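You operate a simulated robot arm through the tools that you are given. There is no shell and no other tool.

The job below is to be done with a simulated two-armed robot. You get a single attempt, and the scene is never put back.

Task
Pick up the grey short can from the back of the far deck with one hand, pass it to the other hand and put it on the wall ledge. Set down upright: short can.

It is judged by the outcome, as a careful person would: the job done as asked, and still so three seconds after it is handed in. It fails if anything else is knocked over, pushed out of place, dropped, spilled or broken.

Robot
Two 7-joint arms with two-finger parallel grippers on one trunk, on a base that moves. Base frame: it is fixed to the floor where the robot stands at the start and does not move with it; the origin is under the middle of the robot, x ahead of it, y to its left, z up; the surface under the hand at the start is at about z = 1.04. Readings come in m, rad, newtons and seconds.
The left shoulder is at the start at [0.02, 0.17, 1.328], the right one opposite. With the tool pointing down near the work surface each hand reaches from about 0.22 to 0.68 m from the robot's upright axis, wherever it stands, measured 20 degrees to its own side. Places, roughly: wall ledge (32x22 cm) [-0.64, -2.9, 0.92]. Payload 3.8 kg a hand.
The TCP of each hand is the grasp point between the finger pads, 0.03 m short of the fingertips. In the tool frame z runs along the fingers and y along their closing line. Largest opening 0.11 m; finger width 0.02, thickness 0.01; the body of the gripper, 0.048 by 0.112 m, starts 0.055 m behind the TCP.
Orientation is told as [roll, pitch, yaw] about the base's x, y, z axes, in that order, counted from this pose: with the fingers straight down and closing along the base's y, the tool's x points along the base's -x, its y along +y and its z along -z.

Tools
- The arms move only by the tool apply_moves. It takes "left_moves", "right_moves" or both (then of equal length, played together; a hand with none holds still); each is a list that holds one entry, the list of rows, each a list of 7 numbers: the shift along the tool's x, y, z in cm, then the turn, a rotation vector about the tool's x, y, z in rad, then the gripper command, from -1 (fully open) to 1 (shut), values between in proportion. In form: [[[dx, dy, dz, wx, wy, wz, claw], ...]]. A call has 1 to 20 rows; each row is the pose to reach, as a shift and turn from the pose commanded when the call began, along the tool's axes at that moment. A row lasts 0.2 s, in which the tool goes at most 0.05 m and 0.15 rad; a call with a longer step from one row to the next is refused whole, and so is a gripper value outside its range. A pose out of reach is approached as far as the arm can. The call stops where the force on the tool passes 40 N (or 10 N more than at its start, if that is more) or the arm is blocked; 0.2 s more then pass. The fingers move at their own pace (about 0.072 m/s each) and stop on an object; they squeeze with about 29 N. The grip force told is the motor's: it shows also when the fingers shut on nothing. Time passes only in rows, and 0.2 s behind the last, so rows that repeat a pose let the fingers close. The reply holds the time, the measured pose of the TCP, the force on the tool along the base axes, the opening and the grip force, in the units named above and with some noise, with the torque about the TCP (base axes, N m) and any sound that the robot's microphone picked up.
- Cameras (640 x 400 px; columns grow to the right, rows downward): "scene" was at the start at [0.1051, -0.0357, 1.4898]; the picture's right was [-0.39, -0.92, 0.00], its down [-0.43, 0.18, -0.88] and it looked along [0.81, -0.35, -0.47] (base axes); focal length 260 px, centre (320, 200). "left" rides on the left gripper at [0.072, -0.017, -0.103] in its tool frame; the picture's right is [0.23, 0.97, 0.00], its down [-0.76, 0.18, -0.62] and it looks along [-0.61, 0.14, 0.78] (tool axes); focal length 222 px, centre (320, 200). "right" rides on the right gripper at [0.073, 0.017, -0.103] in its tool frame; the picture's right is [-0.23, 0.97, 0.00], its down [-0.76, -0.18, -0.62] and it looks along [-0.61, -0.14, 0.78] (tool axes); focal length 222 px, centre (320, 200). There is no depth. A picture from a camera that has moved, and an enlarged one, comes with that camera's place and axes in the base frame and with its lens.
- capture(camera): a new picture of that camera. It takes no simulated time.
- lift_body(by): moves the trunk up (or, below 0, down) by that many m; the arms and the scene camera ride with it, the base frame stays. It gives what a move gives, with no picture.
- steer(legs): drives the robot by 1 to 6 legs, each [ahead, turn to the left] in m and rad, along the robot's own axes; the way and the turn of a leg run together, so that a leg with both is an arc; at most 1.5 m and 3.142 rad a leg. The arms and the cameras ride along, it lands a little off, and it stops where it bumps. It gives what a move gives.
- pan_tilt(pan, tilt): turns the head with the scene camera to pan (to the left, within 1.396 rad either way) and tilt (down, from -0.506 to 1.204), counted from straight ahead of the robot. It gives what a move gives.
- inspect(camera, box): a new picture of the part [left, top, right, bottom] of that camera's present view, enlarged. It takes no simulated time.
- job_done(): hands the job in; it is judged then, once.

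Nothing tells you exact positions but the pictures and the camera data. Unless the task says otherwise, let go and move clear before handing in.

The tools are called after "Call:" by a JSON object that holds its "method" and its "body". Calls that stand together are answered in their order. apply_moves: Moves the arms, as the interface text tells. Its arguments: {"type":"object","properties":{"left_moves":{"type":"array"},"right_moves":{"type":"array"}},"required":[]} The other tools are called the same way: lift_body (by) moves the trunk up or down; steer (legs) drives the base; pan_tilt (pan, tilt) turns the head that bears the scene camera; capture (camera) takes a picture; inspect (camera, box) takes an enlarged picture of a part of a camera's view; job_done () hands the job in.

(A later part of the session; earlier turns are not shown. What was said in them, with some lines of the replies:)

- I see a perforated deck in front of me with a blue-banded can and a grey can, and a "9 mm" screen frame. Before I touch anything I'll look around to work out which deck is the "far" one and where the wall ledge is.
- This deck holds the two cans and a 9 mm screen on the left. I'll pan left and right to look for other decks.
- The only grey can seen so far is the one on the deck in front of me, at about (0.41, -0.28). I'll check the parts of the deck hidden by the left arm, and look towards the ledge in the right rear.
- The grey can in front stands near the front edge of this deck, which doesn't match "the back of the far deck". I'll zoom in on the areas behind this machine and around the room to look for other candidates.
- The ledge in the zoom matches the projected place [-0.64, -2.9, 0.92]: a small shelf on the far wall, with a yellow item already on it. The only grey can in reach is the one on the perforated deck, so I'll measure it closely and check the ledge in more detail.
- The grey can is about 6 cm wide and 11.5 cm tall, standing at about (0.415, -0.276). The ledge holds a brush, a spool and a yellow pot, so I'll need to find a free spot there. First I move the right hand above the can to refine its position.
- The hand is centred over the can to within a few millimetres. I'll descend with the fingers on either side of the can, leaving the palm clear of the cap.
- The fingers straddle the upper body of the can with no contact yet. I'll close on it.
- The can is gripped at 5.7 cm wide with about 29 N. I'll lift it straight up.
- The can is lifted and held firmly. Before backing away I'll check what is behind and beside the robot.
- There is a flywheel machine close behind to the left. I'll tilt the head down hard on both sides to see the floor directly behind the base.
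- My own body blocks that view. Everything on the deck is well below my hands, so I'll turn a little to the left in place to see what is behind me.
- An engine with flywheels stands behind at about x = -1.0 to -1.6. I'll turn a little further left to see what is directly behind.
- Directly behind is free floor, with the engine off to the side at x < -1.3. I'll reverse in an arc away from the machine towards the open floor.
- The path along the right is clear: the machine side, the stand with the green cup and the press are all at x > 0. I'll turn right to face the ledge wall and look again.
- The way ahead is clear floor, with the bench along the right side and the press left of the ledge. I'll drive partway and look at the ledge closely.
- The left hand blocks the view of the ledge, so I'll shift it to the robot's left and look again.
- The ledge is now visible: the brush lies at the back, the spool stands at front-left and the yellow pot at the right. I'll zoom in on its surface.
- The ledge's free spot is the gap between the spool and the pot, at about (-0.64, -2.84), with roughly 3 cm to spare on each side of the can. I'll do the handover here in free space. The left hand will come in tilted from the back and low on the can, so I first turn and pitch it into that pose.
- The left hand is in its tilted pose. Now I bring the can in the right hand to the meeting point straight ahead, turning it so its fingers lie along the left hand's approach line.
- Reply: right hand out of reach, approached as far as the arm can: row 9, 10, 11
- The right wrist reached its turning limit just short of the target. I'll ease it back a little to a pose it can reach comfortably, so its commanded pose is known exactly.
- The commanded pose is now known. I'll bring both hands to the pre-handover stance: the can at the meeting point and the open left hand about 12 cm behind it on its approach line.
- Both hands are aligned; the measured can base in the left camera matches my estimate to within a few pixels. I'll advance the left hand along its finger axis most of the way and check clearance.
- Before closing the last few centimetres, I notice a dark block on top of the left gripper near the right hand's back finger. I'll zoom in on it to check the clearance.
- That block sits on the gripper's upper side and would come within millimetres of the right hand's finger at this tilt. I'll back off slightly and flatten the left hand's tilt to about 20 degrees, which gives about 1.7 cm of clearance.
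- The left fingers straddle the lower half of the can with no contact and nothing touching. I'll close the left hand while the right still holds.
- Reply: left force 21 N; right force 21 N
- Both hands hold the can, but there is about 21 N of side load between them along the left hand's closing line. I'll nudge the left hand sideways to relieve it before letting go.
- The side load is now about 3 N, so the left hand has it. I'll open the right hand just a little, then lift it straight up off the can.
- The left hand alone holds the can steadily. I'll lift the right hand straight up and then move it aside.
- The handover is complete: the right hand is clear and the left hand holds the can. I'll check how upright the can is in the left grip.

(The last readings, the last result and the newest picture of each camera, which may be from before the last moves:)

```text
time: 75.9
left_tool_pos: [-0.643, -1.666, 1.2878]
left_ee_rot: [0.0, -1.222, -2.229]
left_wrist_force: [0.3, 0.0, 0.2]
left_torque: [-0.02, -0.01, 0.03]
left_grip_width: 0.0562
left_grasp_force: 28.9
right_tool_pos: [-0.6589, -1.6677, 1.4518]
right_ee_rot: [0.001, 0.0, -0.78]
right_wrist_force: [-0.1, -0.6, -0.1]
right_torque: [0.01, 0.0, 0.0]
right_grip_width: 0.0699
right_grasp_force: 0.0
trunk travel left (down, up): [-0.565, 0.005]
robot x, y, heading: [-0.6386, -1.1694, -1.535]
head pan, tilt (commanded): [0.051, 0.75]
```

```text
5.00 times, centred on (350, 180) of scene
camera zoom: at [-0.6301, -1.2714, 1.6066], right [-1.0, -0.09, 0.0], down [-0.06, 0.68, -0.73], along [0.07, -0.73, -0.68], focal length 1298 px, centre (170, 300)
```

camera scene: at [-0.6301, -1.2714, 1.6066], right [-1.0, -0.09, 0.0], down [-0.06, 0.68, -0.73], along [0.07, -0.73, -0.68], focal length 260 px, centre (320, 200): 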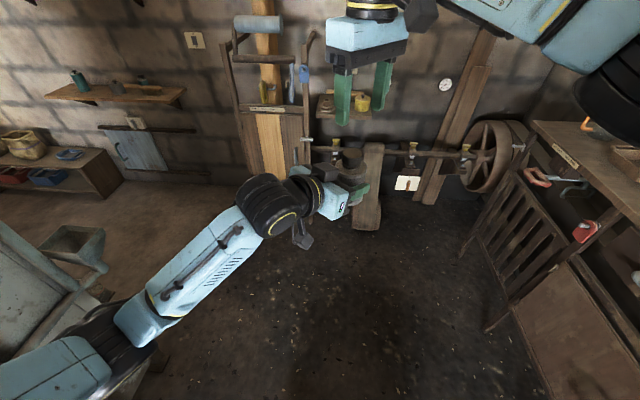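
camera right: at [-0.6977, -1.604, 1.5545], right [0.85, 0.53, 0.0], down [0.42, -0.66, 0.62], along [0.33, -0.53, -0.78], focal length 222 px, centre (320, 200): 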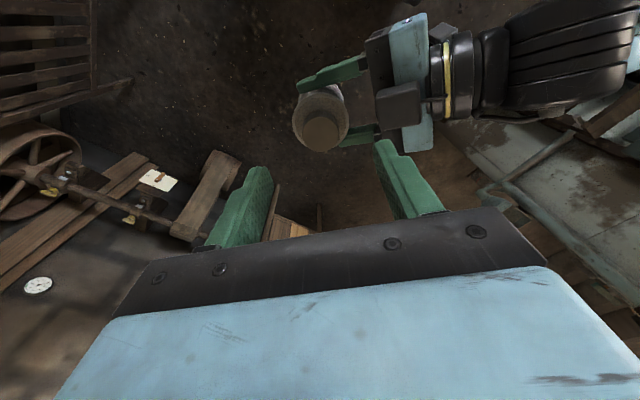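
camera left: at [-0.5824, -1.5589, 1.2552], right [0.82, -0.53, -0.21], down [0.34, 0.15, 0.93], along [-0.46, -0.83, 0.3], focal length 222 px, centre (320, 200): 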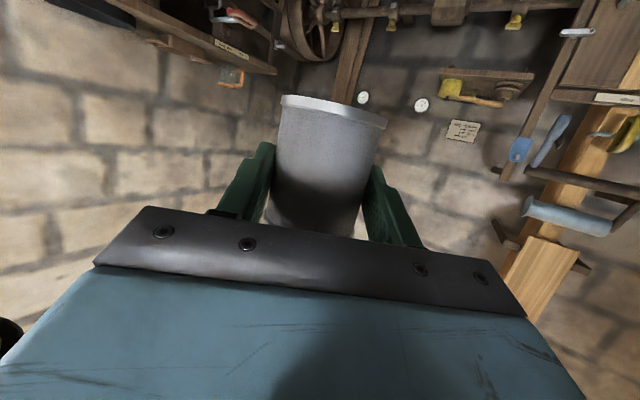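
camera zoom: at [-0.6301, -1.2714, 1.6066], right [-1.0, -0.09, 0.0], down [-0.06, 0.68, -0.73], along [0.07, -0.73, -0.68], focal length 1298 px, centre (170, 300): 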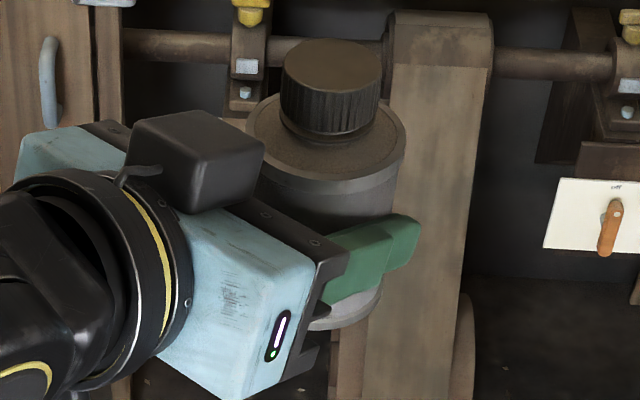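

The can hangs upright in the left hand: its base is about 4.2 cm below the left TCP and its total height is about 10.4 cm. Next I tuck the right hand back to the robot's right side, clear of the wall fixtures.

Call:
{"method": "apply_moves", "body": {"right_moves": [[[3.6, -0.5, -1, 0, 0, 0.075, -0.27], [7.3, -1.1, -2, 0, 0, 0.15, -0.27], [11, -1.6, -3, 0, 0, 0.225, -0.27], [14.6, -2.2, -3, 0, 0, 0.3, -0.27], [18.3, -2.7, -3, 0, 0, 0.375, -0.27], [22, -3.3, -3, 0, 0, 0.45, -0.27], [25.6, -3.8, -3, 0, 0, 0.525, -0.27], [29.3, -4.4, -3, 0, 0, 0.6, -0.27], [32.9, -4.9, -3, 0, 0, 0.675, -0.27], [36.6, -5.5, -3, 0, 0, 0.75, -0.27], [36.6, -5.5, -3, 0, 0, 0.75, -0.27]]]}}

Call:
{"method": "pan_tilt", "body": {"pan": -0.5, "tilt": 0.5}}

Call:
{"method": "capture", "body": {"camera": "scene"}}

```text
time: 78.3
left_tool_pos: [-0.6431, -1.6667, 1.2878]
left_ee_rot: [-0.003, -1.221, -2.225]
left_wrist_force: [1.1, 0.2, 0.2]
left_torque: [0.01, -0.03, 0.07]
left_grip_width: 0.0566
left_grasp_force: 29.3
right_tool_pos: [-0.9596, -1.4553, 1.481]
right_ee_rot: [-0.001, 0.002, -1.529]
right_wrist_force: [0.9, 0.6, -1.1]
right_torque: [0.03, -0.02, -0.01]
right_grip_width: 0.0699
right_grasp_force: 0.1
trunk travel left (down, up): [-0.565, 0.005]
robot x, y, heading: [-0.6411, -1.167, -1.534]
head pan, tilt (commanded): [0.051, 0.75]
```

```text
time: 79.3
left_tool_pos: [-0.6441, -1.6662, 1.2887]
left_ee_rot: [0.0, -1.223, -2.23]
left_wrist_force: [0.2, 0.7, 0.0]
left_torque: [0.0, 0.05, 0.01]
left_grip_width: 0.0565
left_grasp_force: 28.7
right_tool_pos: [-0.9604, -1.454, 1.4812]
right_ee_rot: [0.0, 0.001, -1.529]
right_wrist_force: [0.1, -0.6, 0.8]
right_torque: [0.02, 0.03, 0.0]
right_grip_width: 0.0697
right_grasp_force: 0.1
trunk travel left (down, up): [-0.565, 0.005]
robot x, y, heading: [-0.6362, -1.1666, -1.53]
head pan, tilt (commanded): [-0.499, 0.499]
```

```text
taken
camera scene: at [-0.6777, -1.2705, 1.6285], right [-0.9, 0.44, 0.0], down [0.21, 0.43, -0.88], along [-0.39, -0.79, -0.48], focal length 260 px, centre (320, 200)
```

scene: 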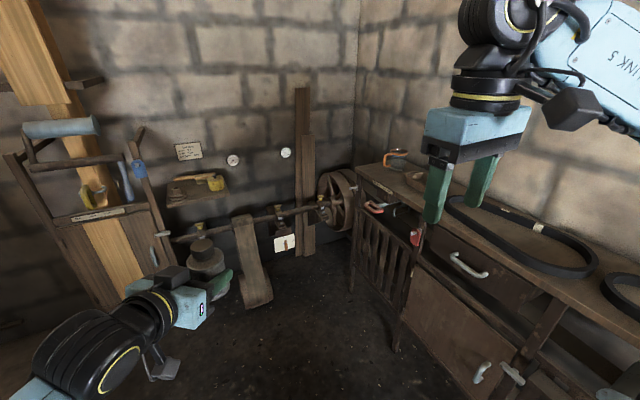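

The bench front is at about x = -1.58, so there is room. I'll drive to a spot right of the ledge, keeping the hands high, and check my position before turning.

Call:
{"method": "steer", "body": {"legs": [[0.0, -0.489], [1.05, 0.0]]}}

Call:
{"method": "pan_tilt", "body": {"pan": 0.5, "tilt": 0.5}}

Call:
{"method": "capture", "body": {"camera": "scene"}}

```text
time: 86.1
left_tool_pos: [-1.3367, -2.5532, 1.2887]
left_ee_rot: [0.001, -1.221, -2.715]
left_wrist_force: [-0.2, -0.1, 0.0]
left_torque: [0.02, -0.01, 0.01]
left_grip_width: 0.0562
left_grasp_force: 29.2
right_tool_pos: [-1.5168, -2.2172, 1.4809]
right_ee_rot: [0.001, 0.001, -2.016]
right_wrist_force: [-0.4, -0.3, 0.3]
right_torque: [-0.05, -0.01, 0.0]
right_grip_width: 0.0697
right_grasp_force: 0.0
trunk travel left (down, up): [-0.565, 0.005]
robot x, y, heading: [-1.0962, -2.1158, -2.019]
head pan, tilt (commanded): [-0.499, 0.499]
```

```text
time: 87.4
left_tool_pos: [-1.3376, -2.5519, 1.2883]
left_ee_rot: [-0.001, -1.222, -2.717]
left_wrist_force: [0.7, -0.4, -0.6]
left_torque: [0.02, -0.04, 0.03]
left_grip_width: 0.0564
left_grasp_force: 28.7
right_tool_pos: [-1.5176, -2.2169, 1.4803]
right_ee_rot: [-0.002, 0.001, -2.018]
right_wrist_force: [-0.1, 0.6, -0.7]
right_torque: [0.01, -0.01, 0.04]
right_grip_width: 0.0696
right_grasp_force: 0.2
trunk travel left (down, up): [-0.565, 0.005]
robot x, y, heading: [-1.0971, -2.1175, -2.017]
head pan, tilt (commanded): [0.499, 0.499]
```

```text
taken
camera scene: at [-1.1039, -2.2254, 1.6286], right [-1.0, -0.05, 0.0], down [-0.02, 0.48, -0.88], along [0.04, -0.88, -0.48], focal length 260 px, centre (320, 200)
```

scene: 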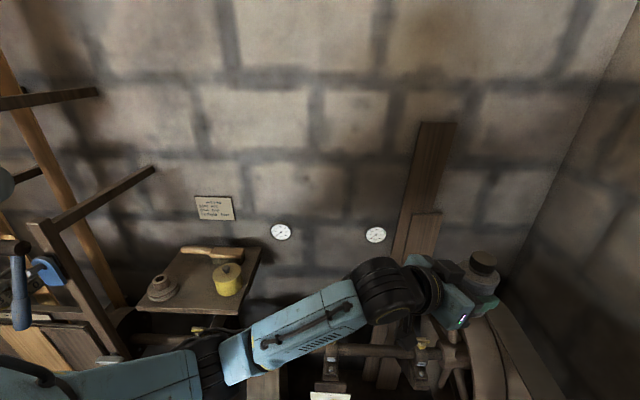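

I landed within a few millimetres. The ledge is now close enough to measure accurately, so I'll zoom in on it.

Call:
{"method": "inspect", "body": {"camera": "scene", "box": [120, 225, 280, 325]}}

```text
4.00 times, centred on (200, 275) of scene
camera zoom: at [-1.1039, -2.2254, 1.6286], right [-1.0, -0.05, 0.0], down [-0.02, 0.48, -0.88], along [0.04, -0.88, -0.48], focal length 1038 px, centre (800, -100)
```

zoom: 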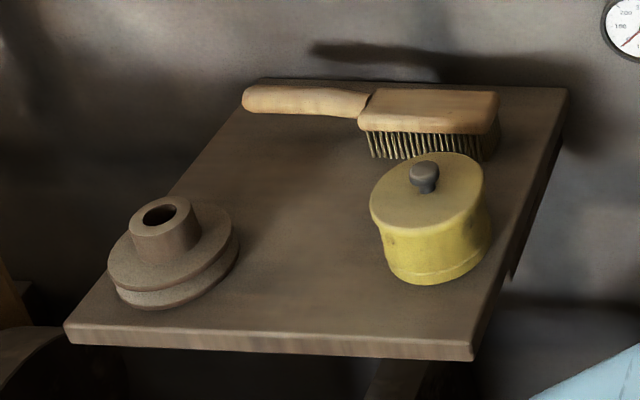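

The ledge top measures about z = 0.905, spanning x from -0.80 to -0.46 with its front edge at y = -2.785. The free spot between the spool and the pot is centred at about (-0.638, -2.85). I'll turn so the fingers point straight at the wall.

Call:
{"method": "steer", "body": {"legs": [[0.0, 1.145]]}}

Call:
{"method": "pan_tilt", "body": {"pan": -0.3, "tilt": 0.6}}

Call:
{"method": "capture", "body": {"camera": "scene"}}

```text
time: 90.6
left_tool_pos: [-0.8178, -2.5261, 1.2892]
left_ee_rot: [0.001, -1.222, -1.617]
left_wrist_force: [0.4, -0.1, 0.1]
left_torque: [0.0, 0.02, 0.02]
left_grip_width: 0.0561
left_grasp_force: 29.0
right_tool_pos: [-1.1975, -2.5338, 1.4799]
right_ee_rot: [0.001, -0.001, -0.917]
right_wrist_force: [-0.2, -0.4, 0.2]
right_torque: [-0.01, -0.04, -0.01]
right_grip_width: 0.0699
right_grasp_force: 0.0
trunk travel left (down, up): [-0.565, 0.005]
robot x, y, heading: [-1.0961, -2.1172, -0.917]
head pan, tilt (commanded): [0.499, 0.499]
```

```text
time: 91.7
left_tool_pos: [-0.8175, -2.5268, 1.2889]
left_ee_rot: [0.0, -1.223, -1.616]
left_wrist_force: [-0.2, 1.5, 1.7]
left_torque: [0.02, -0.01, 0.02]
left_grip_width: 0.056
left_grasp_force: 29.5
right_tool_pos: [-1.1995, -2.5348, 1.48]
right_ee_rot: [0.0, -0.001, -0.917]
right_wrist_force: [-0.8, -0.4, 0.7]
right_torque: [-0.01, 0.01, -0.02]
right_grip_width: 0.0702
right_grasp_force: 0.0
trunk travel left (down, up): [-0.565, 0.005]
robot x, y, heading: [-1.0948, -2.1165, -0.926]
head pan, tilt (commanded): [-0.3, 0.6]
```

```text
taken
camera scene: at [-1.056, -2.2153, 1.6195], right [-0.94, -0.34, 0.0], down [-0.19, 0.53, -0.83], along [0.28, -0.77, -0.56], focal length 260 px, centre (320, 200)
```

scene: 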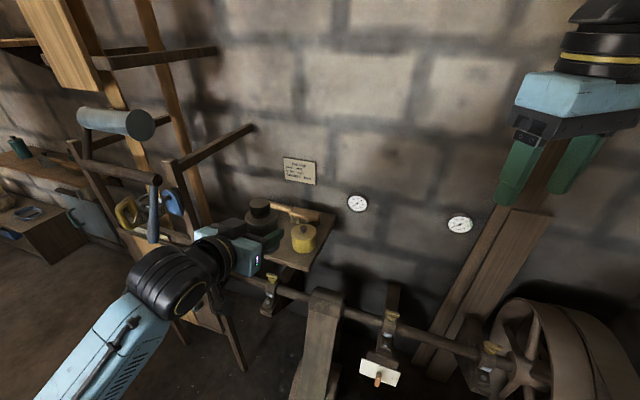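

I'm slightly short on heading. I'll drive the last 25 cm with a small left correction, which puts the can about 13 cm short of its final spot and well above the ledge.

Call:
{"method": "steer", "body": {"legs": [[0.25, 0.045]]}}

Call:
{"method": "pan_tilt", "body": {"pan": -0.35, "tilt": 0.7}}

Call:
{"method": "capture", "body": {"camera": "scene"}}

Call:
{"method": "capture", "body": {"camera": "left"}}

```text
time: 93.6
left_tool_pos: [-0.6408, -2.7119, 1.2879]
left_ee_rot: [0.001, -1.223, -1.573]
left_wrist_force: [0.4, 1.3, -1.3]
left_torque: [0.02, 0.03, 0.02]
left_grip_width: 0.0559
left_grasp_force: 28.6
right_tool_pos: [-1.0212, -2.7376, 1.4801]
right_ee_rot: [0.001, -0.002, -0.872]
right_wrist_force: [0.4, -0.4, -0.3]
right_torque: [-0.02, 0.02, -0.01]
right_grip_width: 0.0701
right_grasp_force: 0.0
trunk travel left (down, up): [-0.565, 0.005]
robot x, y, heading: [-0.9372, -2.314, -0.878]
head pan, tilt (commanded): [-0.3, 0.6]
```

```text
time: 94.2
left_tool_pos: [-0.6413, -2.713, 1.2876]
left_ee_rot: [0.0, -1.221, -1.57]
left_wrist_force: [-0.8, 0.2, -0.4]
left_torque: [0.01, -0.02, 0.0]
left_grip_width: 0.056
left_grasp_force: 28.9
right_tool_pos: [-1.0204, -2.7385, 1.4798]
right_ee_rot: [-0.001, 0.0, -0.872]
right_wrist_force: [0.5, 1.0, 0.4]
right_torque: [0.03, -0.03, 0.02]
right_grip_width: 0.0698
right_grasp_force: 0.0
trunk travel left (down, up): [-0.565, 0.005]
robot x, y, heading: [-0.9409, -2.3159, -0.875]
head pan, tilt (commanded): [-0.351, 0.7]
```

```text
taken
camera scene: at [-0.8979, -2.4111, 1.6108], right [-0.94, -0.34, 0.0], down [-0.22, 0.61, -0.76], along [0.26, -0.72, -0.64], focal length 260 px, centre (320, 200)
```

scene: 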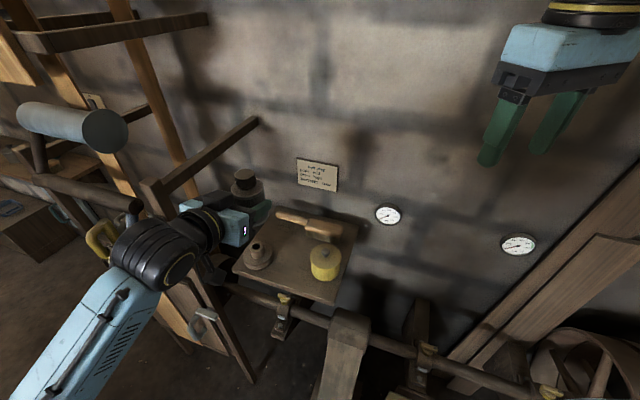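

```text
taken
camera left: at [-0.6572, -2.5907, 1.2549], right [0.97, 0.08, -0.21], down [0.18, 0.32, 0.93], along [0.14, -0.94, 0.3], focal length 222 px, centre (320, 200)
```

left: 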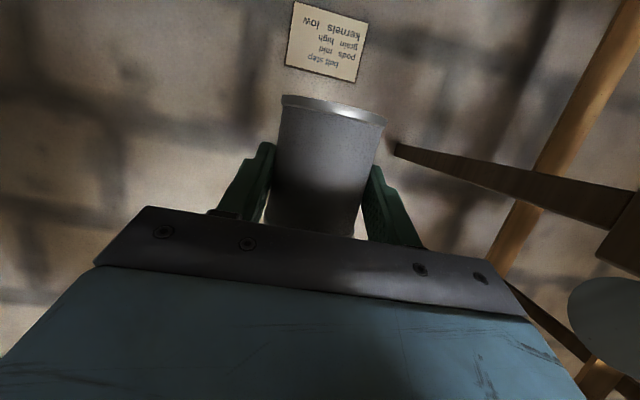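

The left hand is now lined up, about 14 cm in front of the final spot and 34 cm above it. I'll zoom in to re-measure the ledge, spool and pot from this closer view.

Call:
{"method": "inspect", "body": {"camera": "scene", "box": [220, 190, 380, 310]}}

```text
3.33 times, centred on (300, 250) of scene
camera zoom: at [-0.8979, -2.4111, 1.6108], right [-0.94, -0.34, 0.0], down [-0.22, 0.61, -0.76], along [0.26, -0.72, -0.64], focal length 865 px, centre (387, 33)
```

zoom: 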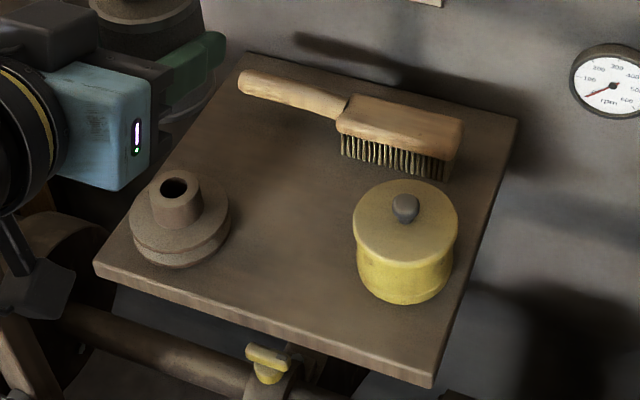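

The measurements agree with the earlier ones: the gap centre is at x = -0.639 and the ledge top at z = 0.905. I'll lower the trunk 20 cm, still above the pot's knob, and check.

Call:
{"method": "lift_body", "body": {"by": -0.2}}

Call:
{"method": "pan_tilt", "body": {"pan": -0.35, "tilt": 0.6}}

Call:
{"method": "capture", "body": {"camera": "scene"}}

Call:
{"method": "capture", "body": {"camera": "left"}}

```text
time: 96.4
left_tool_pos: [-0.6411, -2.7111, 1.0893]
left_ee_rot: [0.0, -1.223, -1.57]
left_wrist_force: [0.3, 0.7, -0.4]
left_torque: [-0.03, 0.02, 0.01]
left_grip_width: 0.0561
left_grasp_force: 29.0
right_tool_pos: [-1.0213, -2.7378, 1.2792]
right_ee_rot: [0.001, -0.001, -0.872]
right_wrist_force: [0.8, 0.2, -0.5]
right_torque: [0.0, -0.02, 0.03]
right_grip_width: 0.0701
right_grasp_force: 0.0
trunk travel left (down, up): [-0.365, 0.205]
robot x, y, heading: [-0.9366, -2.3159, -0.874]
head pan, tilt (commanded): [-0.351, 0.7]
```

```text
time: 97.1
left_tool_pos: [-0.6415, -2.7124, 1.0888]
left_ee_rot: [0.001, -1.222, -1.572]
left_wrist_force: [-0.5, 0.3, -0.5]
left_torque: [0.0, 0.02, 0.02]
left_grip_width: 0.0561
left_grasp_force: 29.3
right_tool_pos: [-1.0215, -2.7378, 1.2804]
right_ee_rot: [0.0, 0.0, -0.872]
right_wrist_force: [0.3, -0.2, -0.2]
right_torque: [-0.02, 0.01, -0.03]
right_grip_width: 0.0699
right_grasp_force: 0.0
trunk travel left (down, up): [-0.365, 0.205]
robot x, y, heading: [-0.9426, -2.3136, -0.877]
head pan, tilt (commanded): [-0.351, 0.6]
```

```text
taken
camera scene: at [-0.8972, -2.4138, 1.4195], right [-0.94, -0.34, 0.0], down [-0.19, 0.53, -0.82], along [0.28, -0.78, -0.57], focal length 260 px, centre (320, 200)
```

scene: 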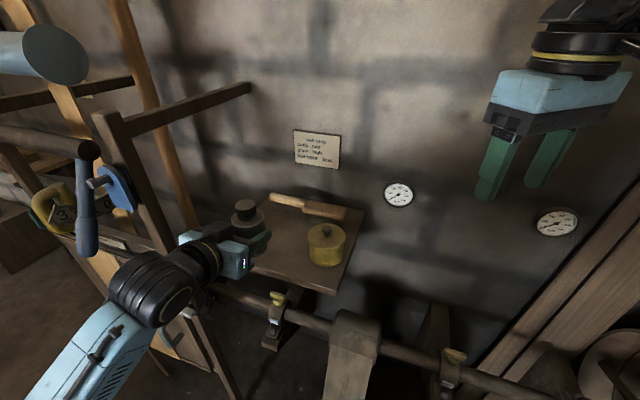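

```text
taken
camera left: at [-0.6576, -2.5904, 1.0552], right [0.97, 0.08, -0.21], down [0.18, 0.32, 0.93], along [0.14, -0.94, 0.3], focal length 222 px, centre (320, 200)
```

left: 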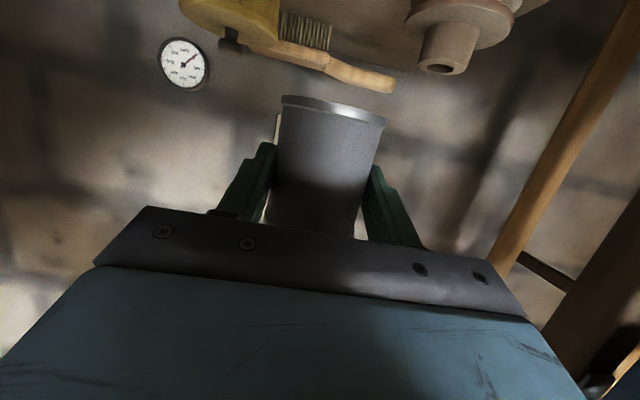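

The path over the ledge is clear at this height. I'll move the can horizontally in over the gap.

Call:
{"method": "apply_moves", "body": {"left_moves": [[[-0.72, 0.05, 1.97, 0, 0, 0, 1], [-1.43, 0.1, 3.93, 0, 0, 0, 1], [-2.15, 0.17, 5.9, 0, 0, 0, 1], [-2.86, 0.22, 7.87, 0, 0, 0, 1], [-3.58, 0.28, 9.83, 0, 0, 0, 1], [-4.29, 0.33, 11.8, 0, 0, 0, 1], [-4.29, 0.33, 11.8, 0, 0, 0, 1]]]}}

Call:
{"method": "capture", "body": {"camera": "scene"}}

Call:
{"method": "inspect", "body": {"camera": "scene", "box": [190, 170, 390, 310]}}

Call:
{"method": "capture", "body": {"camera": "left"}}

```text
time: 98.7
left_tool_pos: [-0.6381, -2.8381, 1.0895]
left_ee_rot: [0.0, -1.223, -1.573]
left_wrist_force: [0.2, -0.5, 0.6]
left_torque: [-0.02, -0.03, -0.03]
left_grip_width: 0.0562
left_grasp_force: 29.5
right_tool_pos: [-1.0225, -2.7361, 1.2796]
right_ee_rot: [0.001, 0.001, -0.874]
right_wrist_force: [-0.2, 0.3, -0.5]
right_torque: [-0.01, -0.02, 0.01]
right_grip_width: 0.0698
right_grasp_force: 0.1
trunk travel left (down, up): [-0.365, 0.205]
robot x, y, heading: [-0.9417, -2.3175, -0.878]
head pan, tilt (commanded): [-0.351, 0.6]
```

```text
taken
camera scene: at [-0.8971, -2.4135, 1.4195], right [-0.94, -0.34, 0.0], down [-0.19, 0.53, -0.83], along [0.28, -0.78, -0.56], focal length 260 px, centre (320, 200)
```

scene: 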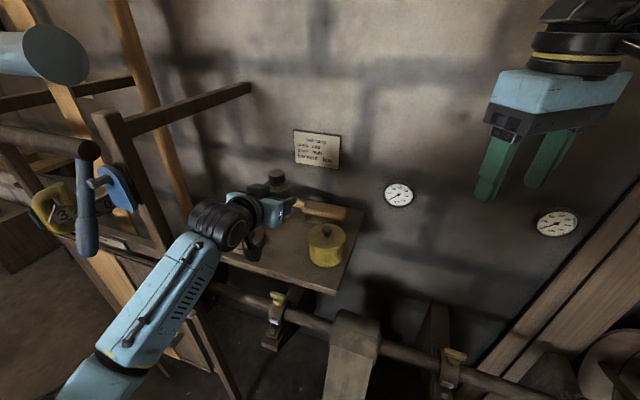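

```text
2.86 times, centred on (290, 240) of scene
camera zoom: at [-0.8971, -2.4135, 1.4195], right [-0.94, -0.34, 0.0], down [-0.19, 0.53, -0.83], along [0.28, -0.78, -0.56], focal length 742 px, centre (406, 86)
```

zoom: 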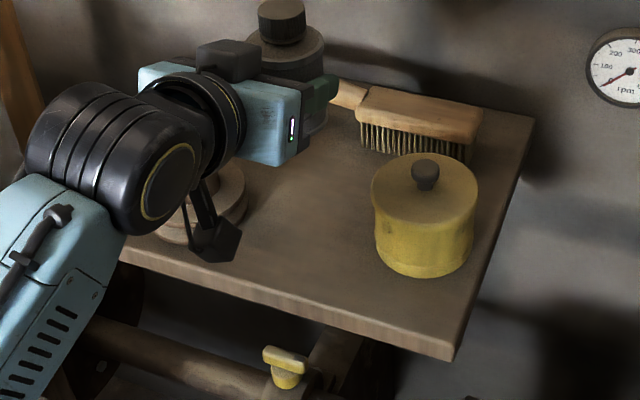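

```text
taken
camera left: at [-0.6547, -2.7153, 1.0555], right [0.97, 0.08, -0.21], down [0.18, 0.32, 0.93], along [0.14, -0.94, 0.3], focal length 222 px, centre (320, 200)
```

left: 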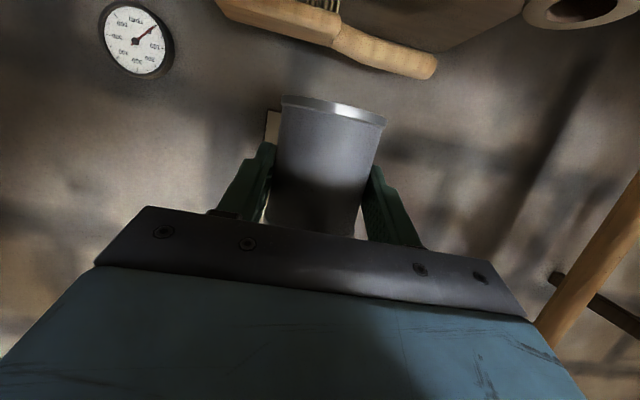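

The can hangs over the middle of the gap, and the wrist camera stays in front of the ledge edge. I'll lower 10 cm more with the trunk, keeping about 4 cm above the surface, and check again.

Call:
{"method": "lift_body", "body": {"by": -0.1}}

Call:
{"method": "capture", "body": {"camera": "scene"}}

Call:
{"method": "inspect", "body": {"camera": "scene", "box": [190, 140, 390, 280]}}

Call:
{"method": "capture", "body": {"camera": "left"}}

Call:
{"method": "capture", "body": {"camera": "right"}}

```text
time: 100.0
left_tool_pos: [-0.6385, -2.8367, 0.9894]
left_ee_rot: [0.001, -1.223, -1.572]
left_wrist_force: [-0.1, 0.3, -0.6]
left_torque: [0.03, 0.0, -0.02]
left_grip_width: 0.0558
left_grasp_force: 29.1
right_tool_pos: [-1.0212, -2.7374, 1.1814]
right_ee_rot: [0.001, -0.001, -0.872]
right_wrist_force: [-0.9, -0.6, 0.3]
right_torque: [0.03, 0.04, 0.02]
right_grip_width: 0.0699
right_grasp_force: 0.1
trunk travel left (down, up): [-0.265, 0.305]
robot x, y, heading: [-0.9396, -2.3142, -0.877]
head pan, tilt (commanded): [-0.351, 0.6]
```

```text
taken
camera scene: at [-0.8972, -2.4137, 1.3196], right [-0.94, -0.34, 0.0], down [-0.19, 0.53, -0.83], along [0.28, -0.78, -0.56], focal length 260 px, centre (320, 200)
```

scene: 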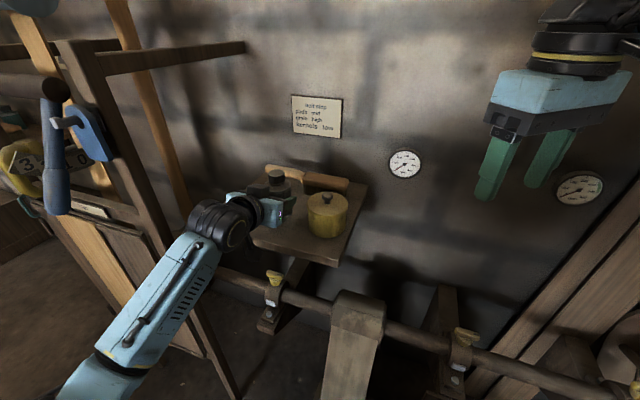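

```text
2.86 times, centred on (290, 210) of scene
camera zoom: at [-0.8972, -2.4137, 1.3196], right [-0.94, -0.34, 0.0], down [-0.19, 0.53, -0.83], along [0.28, -0.78, -0.56], focal length 742 px, centre (406, 171)
```

zoom: 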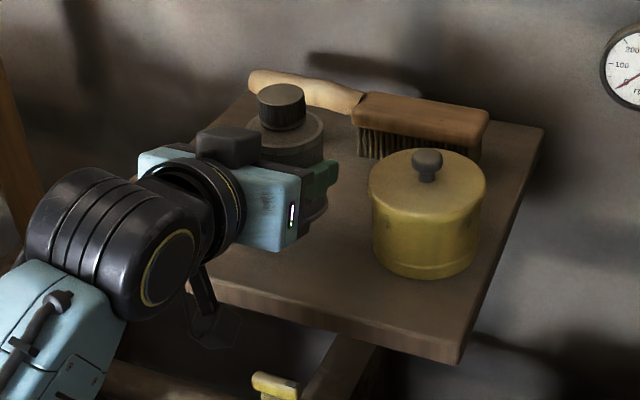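

```text
taken
camera left: at [-0.6549, -2.7152, 0.9556], right [0.97, 0.08, -0.21], down [0.18, 0.32, 0.93], along [0.14, -0.94, 0.3], focal length 222 px, centre (320, 200)
```

left: 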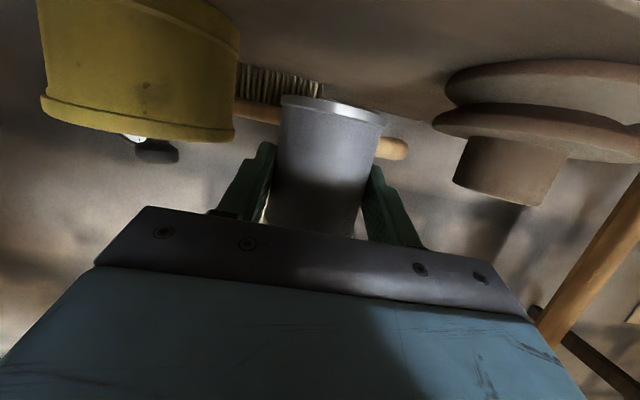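

```text
taken
camera right: at [-1.0546, -2.6697, 1.2835], right [0.89, 0.45, 0.0], down [0.35, -0.7, 0.62], along [0.28, -0.56, -0.78], focal length 222 px, centre (320, 200)
```

right: 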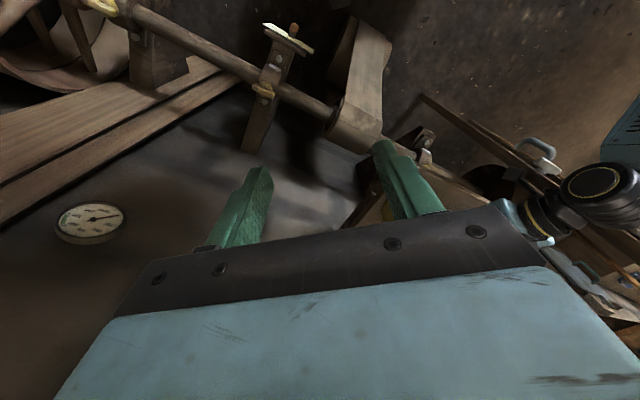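

The view from the left hand shows the can nicely between the pot and the spool. I'll shift it 5 mm toward the pot to centre it in the gap and lower 3 cm with the arm.

Call:
{"method": "apply_moves", "body": {"left_moves": [[[0, -0.3, 0, 0, 0, 0, 1], [0.47, -0.55, 0.17, 0, 0, 0, 1], [0.94, -0.55, 0.34, 0, 0, 0, 1], [1.41, -0.55, 0.51, 0, 0, 0, 1], [1.88, -0.55, 0.68, 0, 0, 0, 1], [2.35, -0.55, 0.86, 0, 0, 0, 1], [2.82, -0.55, 1.03, 0, 0, 0, 1], [2.82, -0.55, 1.03, 0, 0, 0, 1]]]}}

Call:
{"method": "capture", "body": {"camera": "left"}}

Call:
{"method": "inspect", "body": {"camera": "scene", "box": [190, 140, 390, 280]}}

```text
time: 101.8
left_tool_pos: [-0.6443, -2.8367, 0.9589]
left_ee_rot: [0.0, -1.222, -1.569]
left_wrist_force: [0.4, 0.2, 0.3]
left_torque: [0.03, 0.02, 0.0]
left_grip_width: 0.0558
left_grasp_force: 29.0
right_tool_pos: [-1.021, -2.738, 1.1801]
right_ee_rot: [0.0, 0.001, -0.872]
right_wrist_force: [0.9, 0.0, 0.3]
right_torque: [0.0, 0.0, -0.01]
right_grip_width: 0.07
right_grasp_force: 0.1
trunk travel left (down, up): [-0.265, 0.305]
robot x, y, heading: [-0.9364, -2.3115, -0.875]
head pan, tilt (commanded): [-0.351, 0.6]
```

```text
taken
camera left: at [-0.6603, -2.7138, 0.9259], right [0.97, 0.08, -0.21], down [0.18, 0.33, 0.93], along [0.14, -0.94, 0.3], focal length 222 px, centre (320, 200)
```

left: 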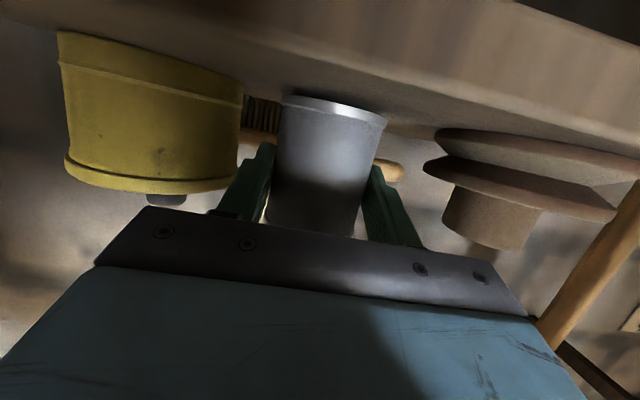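

```text
2.86 times, centred on (290, 210) of scene
camera zoom: at [-0.8972, -2.4138, 1.3195], right [-0.94, -0.34, 0.0], down [-0.19, 0.53, -0.83], along [0.28, -0.78, -0.56], focal length 742 px, centre (406, 171)
```

zoom: 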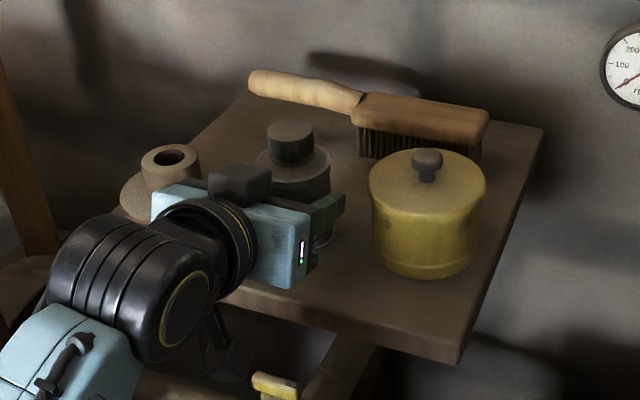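

About 1 cm remains to the surface. I'll lower in small steps and watch the vertical force.

Call:
{"method": "apply_moves", "body": {"left_moves": [[[0.19, 0, 0.07, 0, 0, 0, 1], [0.38, 0, 0.14, 0, 0, 0, 1], [0.56, 0, 0.21, 0, 0, 0, 1], [0.56, 0, 0.21, 0, 0, 0, 1]]]}}

Call:
{"method": "inspect", "body": {"camera": "left", "box": [220, 60, 460, 210]}}

```text
time: 102.8
left_tool_pos: [-0.6442, -2.8371, 0.9548]
left_ee_rot: [0.001, -1.224, -1.571]
left_wrist_force: [1.8, 1.5, 7.0]
left_torque: [-0.07, 0.14, -0.01]
left_grip_width: 0.0559
left_grasp_force: 28.7
right_tool_pos: [-1.0216, -2.7371, 1.1806]
right_ee_rot: [0.001, -0.001, -0.872]
right_wrist_force: [-0.1, 0.4, 0.0]
right_torque: [0.0, 0.0, -0.01]
right_grip_width: 0.0698
right_grasp_force: 0.1
trunk travel left (down, up): [-0.265, 0.305]
robot x, y, heading: [-0.9325, -2.3149, -0.875]
head pan, tilt (commanded): [-0.351, 0.6]
```

```text
2.67 times, centred on (340, 135) of left
camera zoom: at [-0.66, -2.7142, 0.9216], right [0.97, 0.08, -0.21], down [0.18, 0.33, 0.93], along [0.14, -0.94, 0.31], focal length 592 px, centre (267, 373)
```

zoom: 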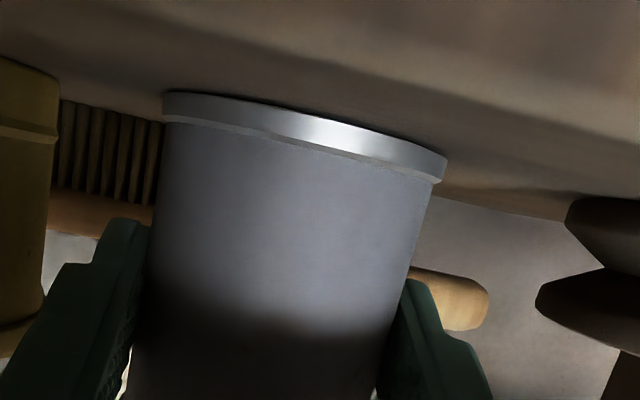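

Contact: the can's base is on the ledge with about 7 N of upward force and looks flush. I'll release gently, opening only to 7 cm so the fingers stay clear of the pot and spool.

Call:
{"method": "apply_moves", "body": {"left_moves": [[[0, 0, 0, 0, 0, 0, 0.1], [0, 0, 0, 0, 0, 0, -0.05], [0, 0, 0, 0, 0, 0, -0.12], [0, 0, 0, 0, 0, 0, -0.2], [0, 0, 0, 0, 0, 0, -0.27], [0, 0, 0, 0, 0, 0, -0.27]]]}}

Call:
{"method": "capture", "body": {"camera": "left"}}

Call:
{"method": "inspect", "body": {"camera": "scene", "box": [190, 140, 390, 280]}}

```text
time: 104.2
left_tool_pos: [-0.644, -2.8361, 0.9536]
left_ee_rot: [0.0, -1.222, -1.572]
left_wrist_force: [0.0, 0.4, 1.1]
left_torque: [0.0, 0.01, 0.03]
left_grip_width: 0.0698
left_grasp_force: 0.0
right_tool_pos: [-1.0205, -2.7375, 1.18]
right_ee_rot: [-0.001, 0.001, -0.873]
right_wrist_force: [-0.4, -0.5, -0.5]
right_torque: [-0.03, 0.01, -0.04]
right_grip_width: 0.0701
right_grasp_force: 0.0
trunk travel left (down, up): [-0.265, 0.305]
robot x, y, heading: [-0.9395, -2.3186, -0.872]
head pan, tilt (commanded): [-0.351, 0.6]
```

```text
taken
camera left: at [-0.6602, -2.7144, 0.9203], right [0.97, 0.08, -0.21], down [0.18, 0.32, 0.93], along [0.14, -0.94, 0.3], focal length 222 px, centre (320, 200)
```

left: 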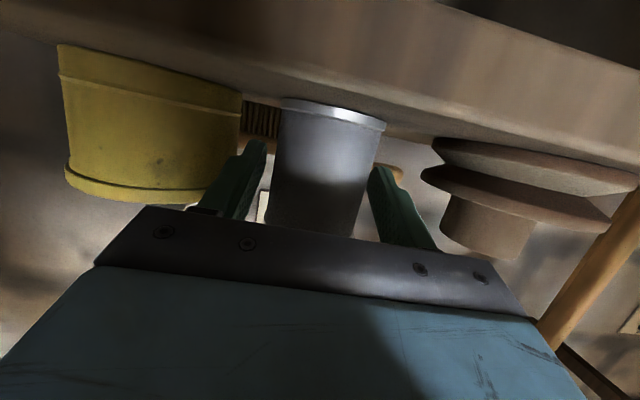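

```text
2.86 times, centred on (290, 210) of scene
camera zoom: at [-0.8973, -2.4137, 1.3195], right [-0.94, -0.34, 0.0], down [-0.19, 0.53, -0.83], along [0.28, -0.78, -0.56], focal length 742 px, centre (406, 171)
```

zoom: 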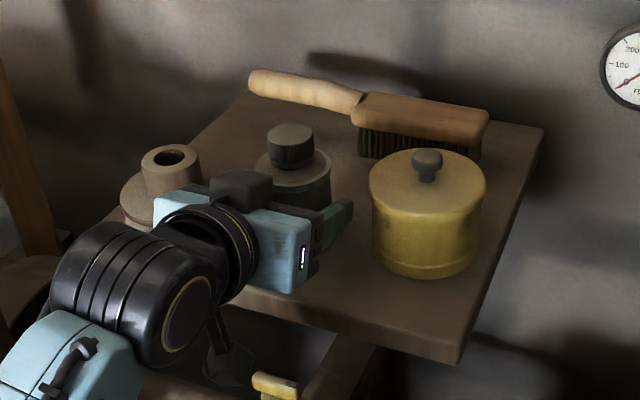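

The can stands on its own with a clear gap to both fingers. I'll withdraw the left hand straight back along its finger axis.

Call:
{"method": "apply_moves", "body": {"left_moves": [[[0, 0, -1, 0, 0, 0, -0.27], [0, 0, -2.5, 0, 0, 0, -0.27], [0, 0, -4.5, 0, 0, 0, -0.27], [0, 0, -6.5, 0, 0, 0, -0.27], [0, 0, -9, 0, 0, 0, -0.27], [0, 0, -11.5, 0, 0, 0, -0.27], [0, 0, -14, 0, 0, 0, -0.27], [0, 0, -14, 0, 0, 0, -0.27]]]}}

Call:
{"method": "inspect", "body": {"camera": "scene", "box": [190, 140, 390, 280]}}

Call:
{"method": "capture", "body": {"camera": "left"}}

```text
time: 106.0
left_tool_pos: [-0.6441, -2.7046, 0.9996]
left_ee_rot: [0.002, -1.221, -1.572]
left_wrist_force: [-0.8, 0.4, 0.0]
left_torque: [-0.01, 0.0, -0.02]
left_grip_width: 0.0698
left_grasp_force: 0.1
right_tool_pos: [-1.0211, -2.7379, 1.1814]
right_ee_rot: [0.001, 0.0, -0.873]
right_wrist_force: [-0.3, -0.6, 0.1]
right_torque: [0.0, 0.0, -0.02]
right_grip_width: 0.0699
right_grasp_force: 0.1
trunk travel left (down, up): [-0.265, 0.305]
robot x, y, heading: [-0.9382, -2.3141, -0.873]
head pan, tilt (commanded): [-0.351, 0.6]
```

```text
2.86 times, centred on (290, 210) of scene
camera zoom: at [-0.8973, -2.4139, 1.3195], right [-0.94, -0.34, 0.0], down [-0.19, 0.53, -0.82], along [0.28, -0.78, -0.57], focal length 742 px, centre (406, 171)
```

zoom: 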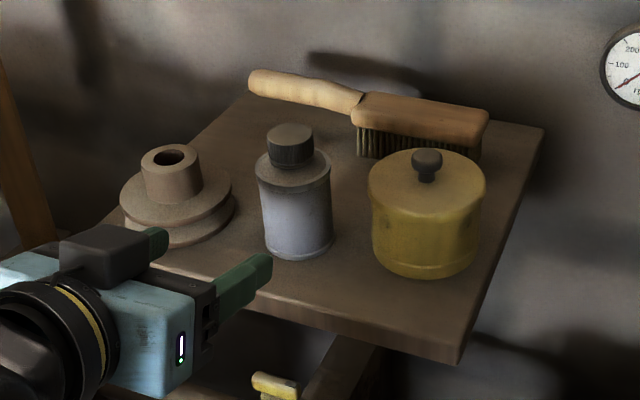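

```text
taken
camera left: at [-0.6606, -2.5826, 0.9671], right [0.97, 0.08, -0.21], down [0.18, 0.32, 0.93], along [0.14, -0.94, 0.3], focal length 222 px, centre (320, 200)
```

left: 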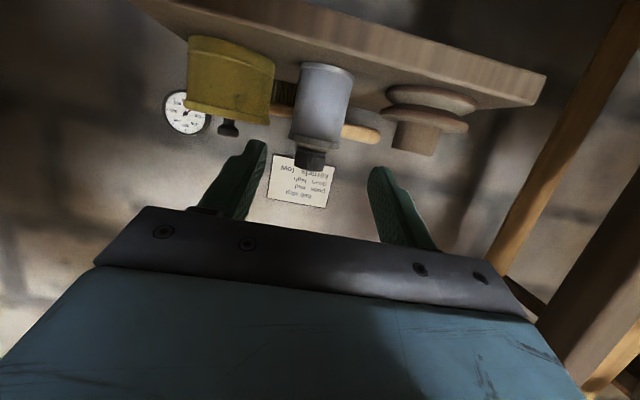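

The grey can stands upright on the ledge between the spool and the pot. The brush, spool and pot have not moved, and both hands are empty and clear. I'll let a moment pass and take one last look before handing in.

Call:
{"method": "apply_moves", "body": {"left_moves": [[[0, 0, -2, 0, 0, 0, -0.27], [0, 0, -4, 0, 0, 0, -0.27], [0, 0, -5, 0, 0, 0, -0.27], [0, 0, -5, 0, 0, 0, -0.27]]]}}

Call:
{"method": "inspect", "body": {"camera": "scene", "box": [190, 140, 390, 280]}}

```text
time: 107.0
left_tool_pos: [-0.6449, -2.6573, 1.0174]
left_ee_rot: [0.0, -1.222, -1.572]
left_wrist_force: [0.0, -0.2, 0.2]
left_torque: [0.04, 0.0, 0.01]
left_grip_width: 0.0698
left_grasp_force: 0.1
right_tool_pos: [-1.0225, -2.7371, 1.1806]
right_ee_rot: [0.0, -0.001, -0.874]
right_wrist_force: [-0.6, 0.5, 0.8]
right_torque: [0.0, 0.01, 0.01]
right_grip_width: 0.0701
right_grasp_force: 0.0
trunk travel left (down, up): [-0.265, 0.305]
robot x, y, heading: [-0.9413, -2.3177, -0.876]
head pan, tilt (commanded): [-0.351, 0.6]
```

```text
2.86 times, centred on (290, 210) of scene
camera zoom: at [-0.8973, -2.4138, 1.3195], right [-0.94, -0.34, 0.0], down [-0.19, 0.53, -0.83], along [0.28, -0.78, -0.56], focal length 742 px, centre (406, 171)
```

zoom: 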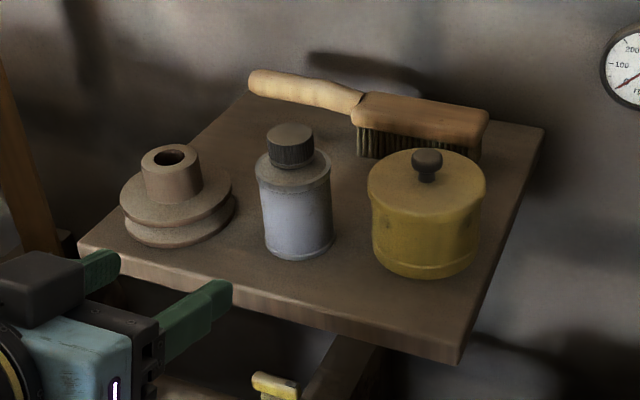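

The can is upright and steady on the wall ledge, the brush, spool and pot are where they were, and both hands are empty and clear. I'm handing the job in.

Call:
{"method": "job_done", "body": {}}

```text
The job is handed in.
```

The grey short can is standing upright on the wall ledge, in the gap between the spool and the yellow pot. I picked it up with the right hand, passed it to the left in mid-air, and set it down with the left.

The can was steady in the last pictures, about three seconds after I let go. The brush, spool and pot on the ledge had not moved, and nothing was bumped or dropped on the way. Both hands were empty and clear when I handed in.

It was the only grey can I could find. It stood near the front edge of the perforated deck as I faced it, not obviously at the back, so I took that deck to be the "far deck".
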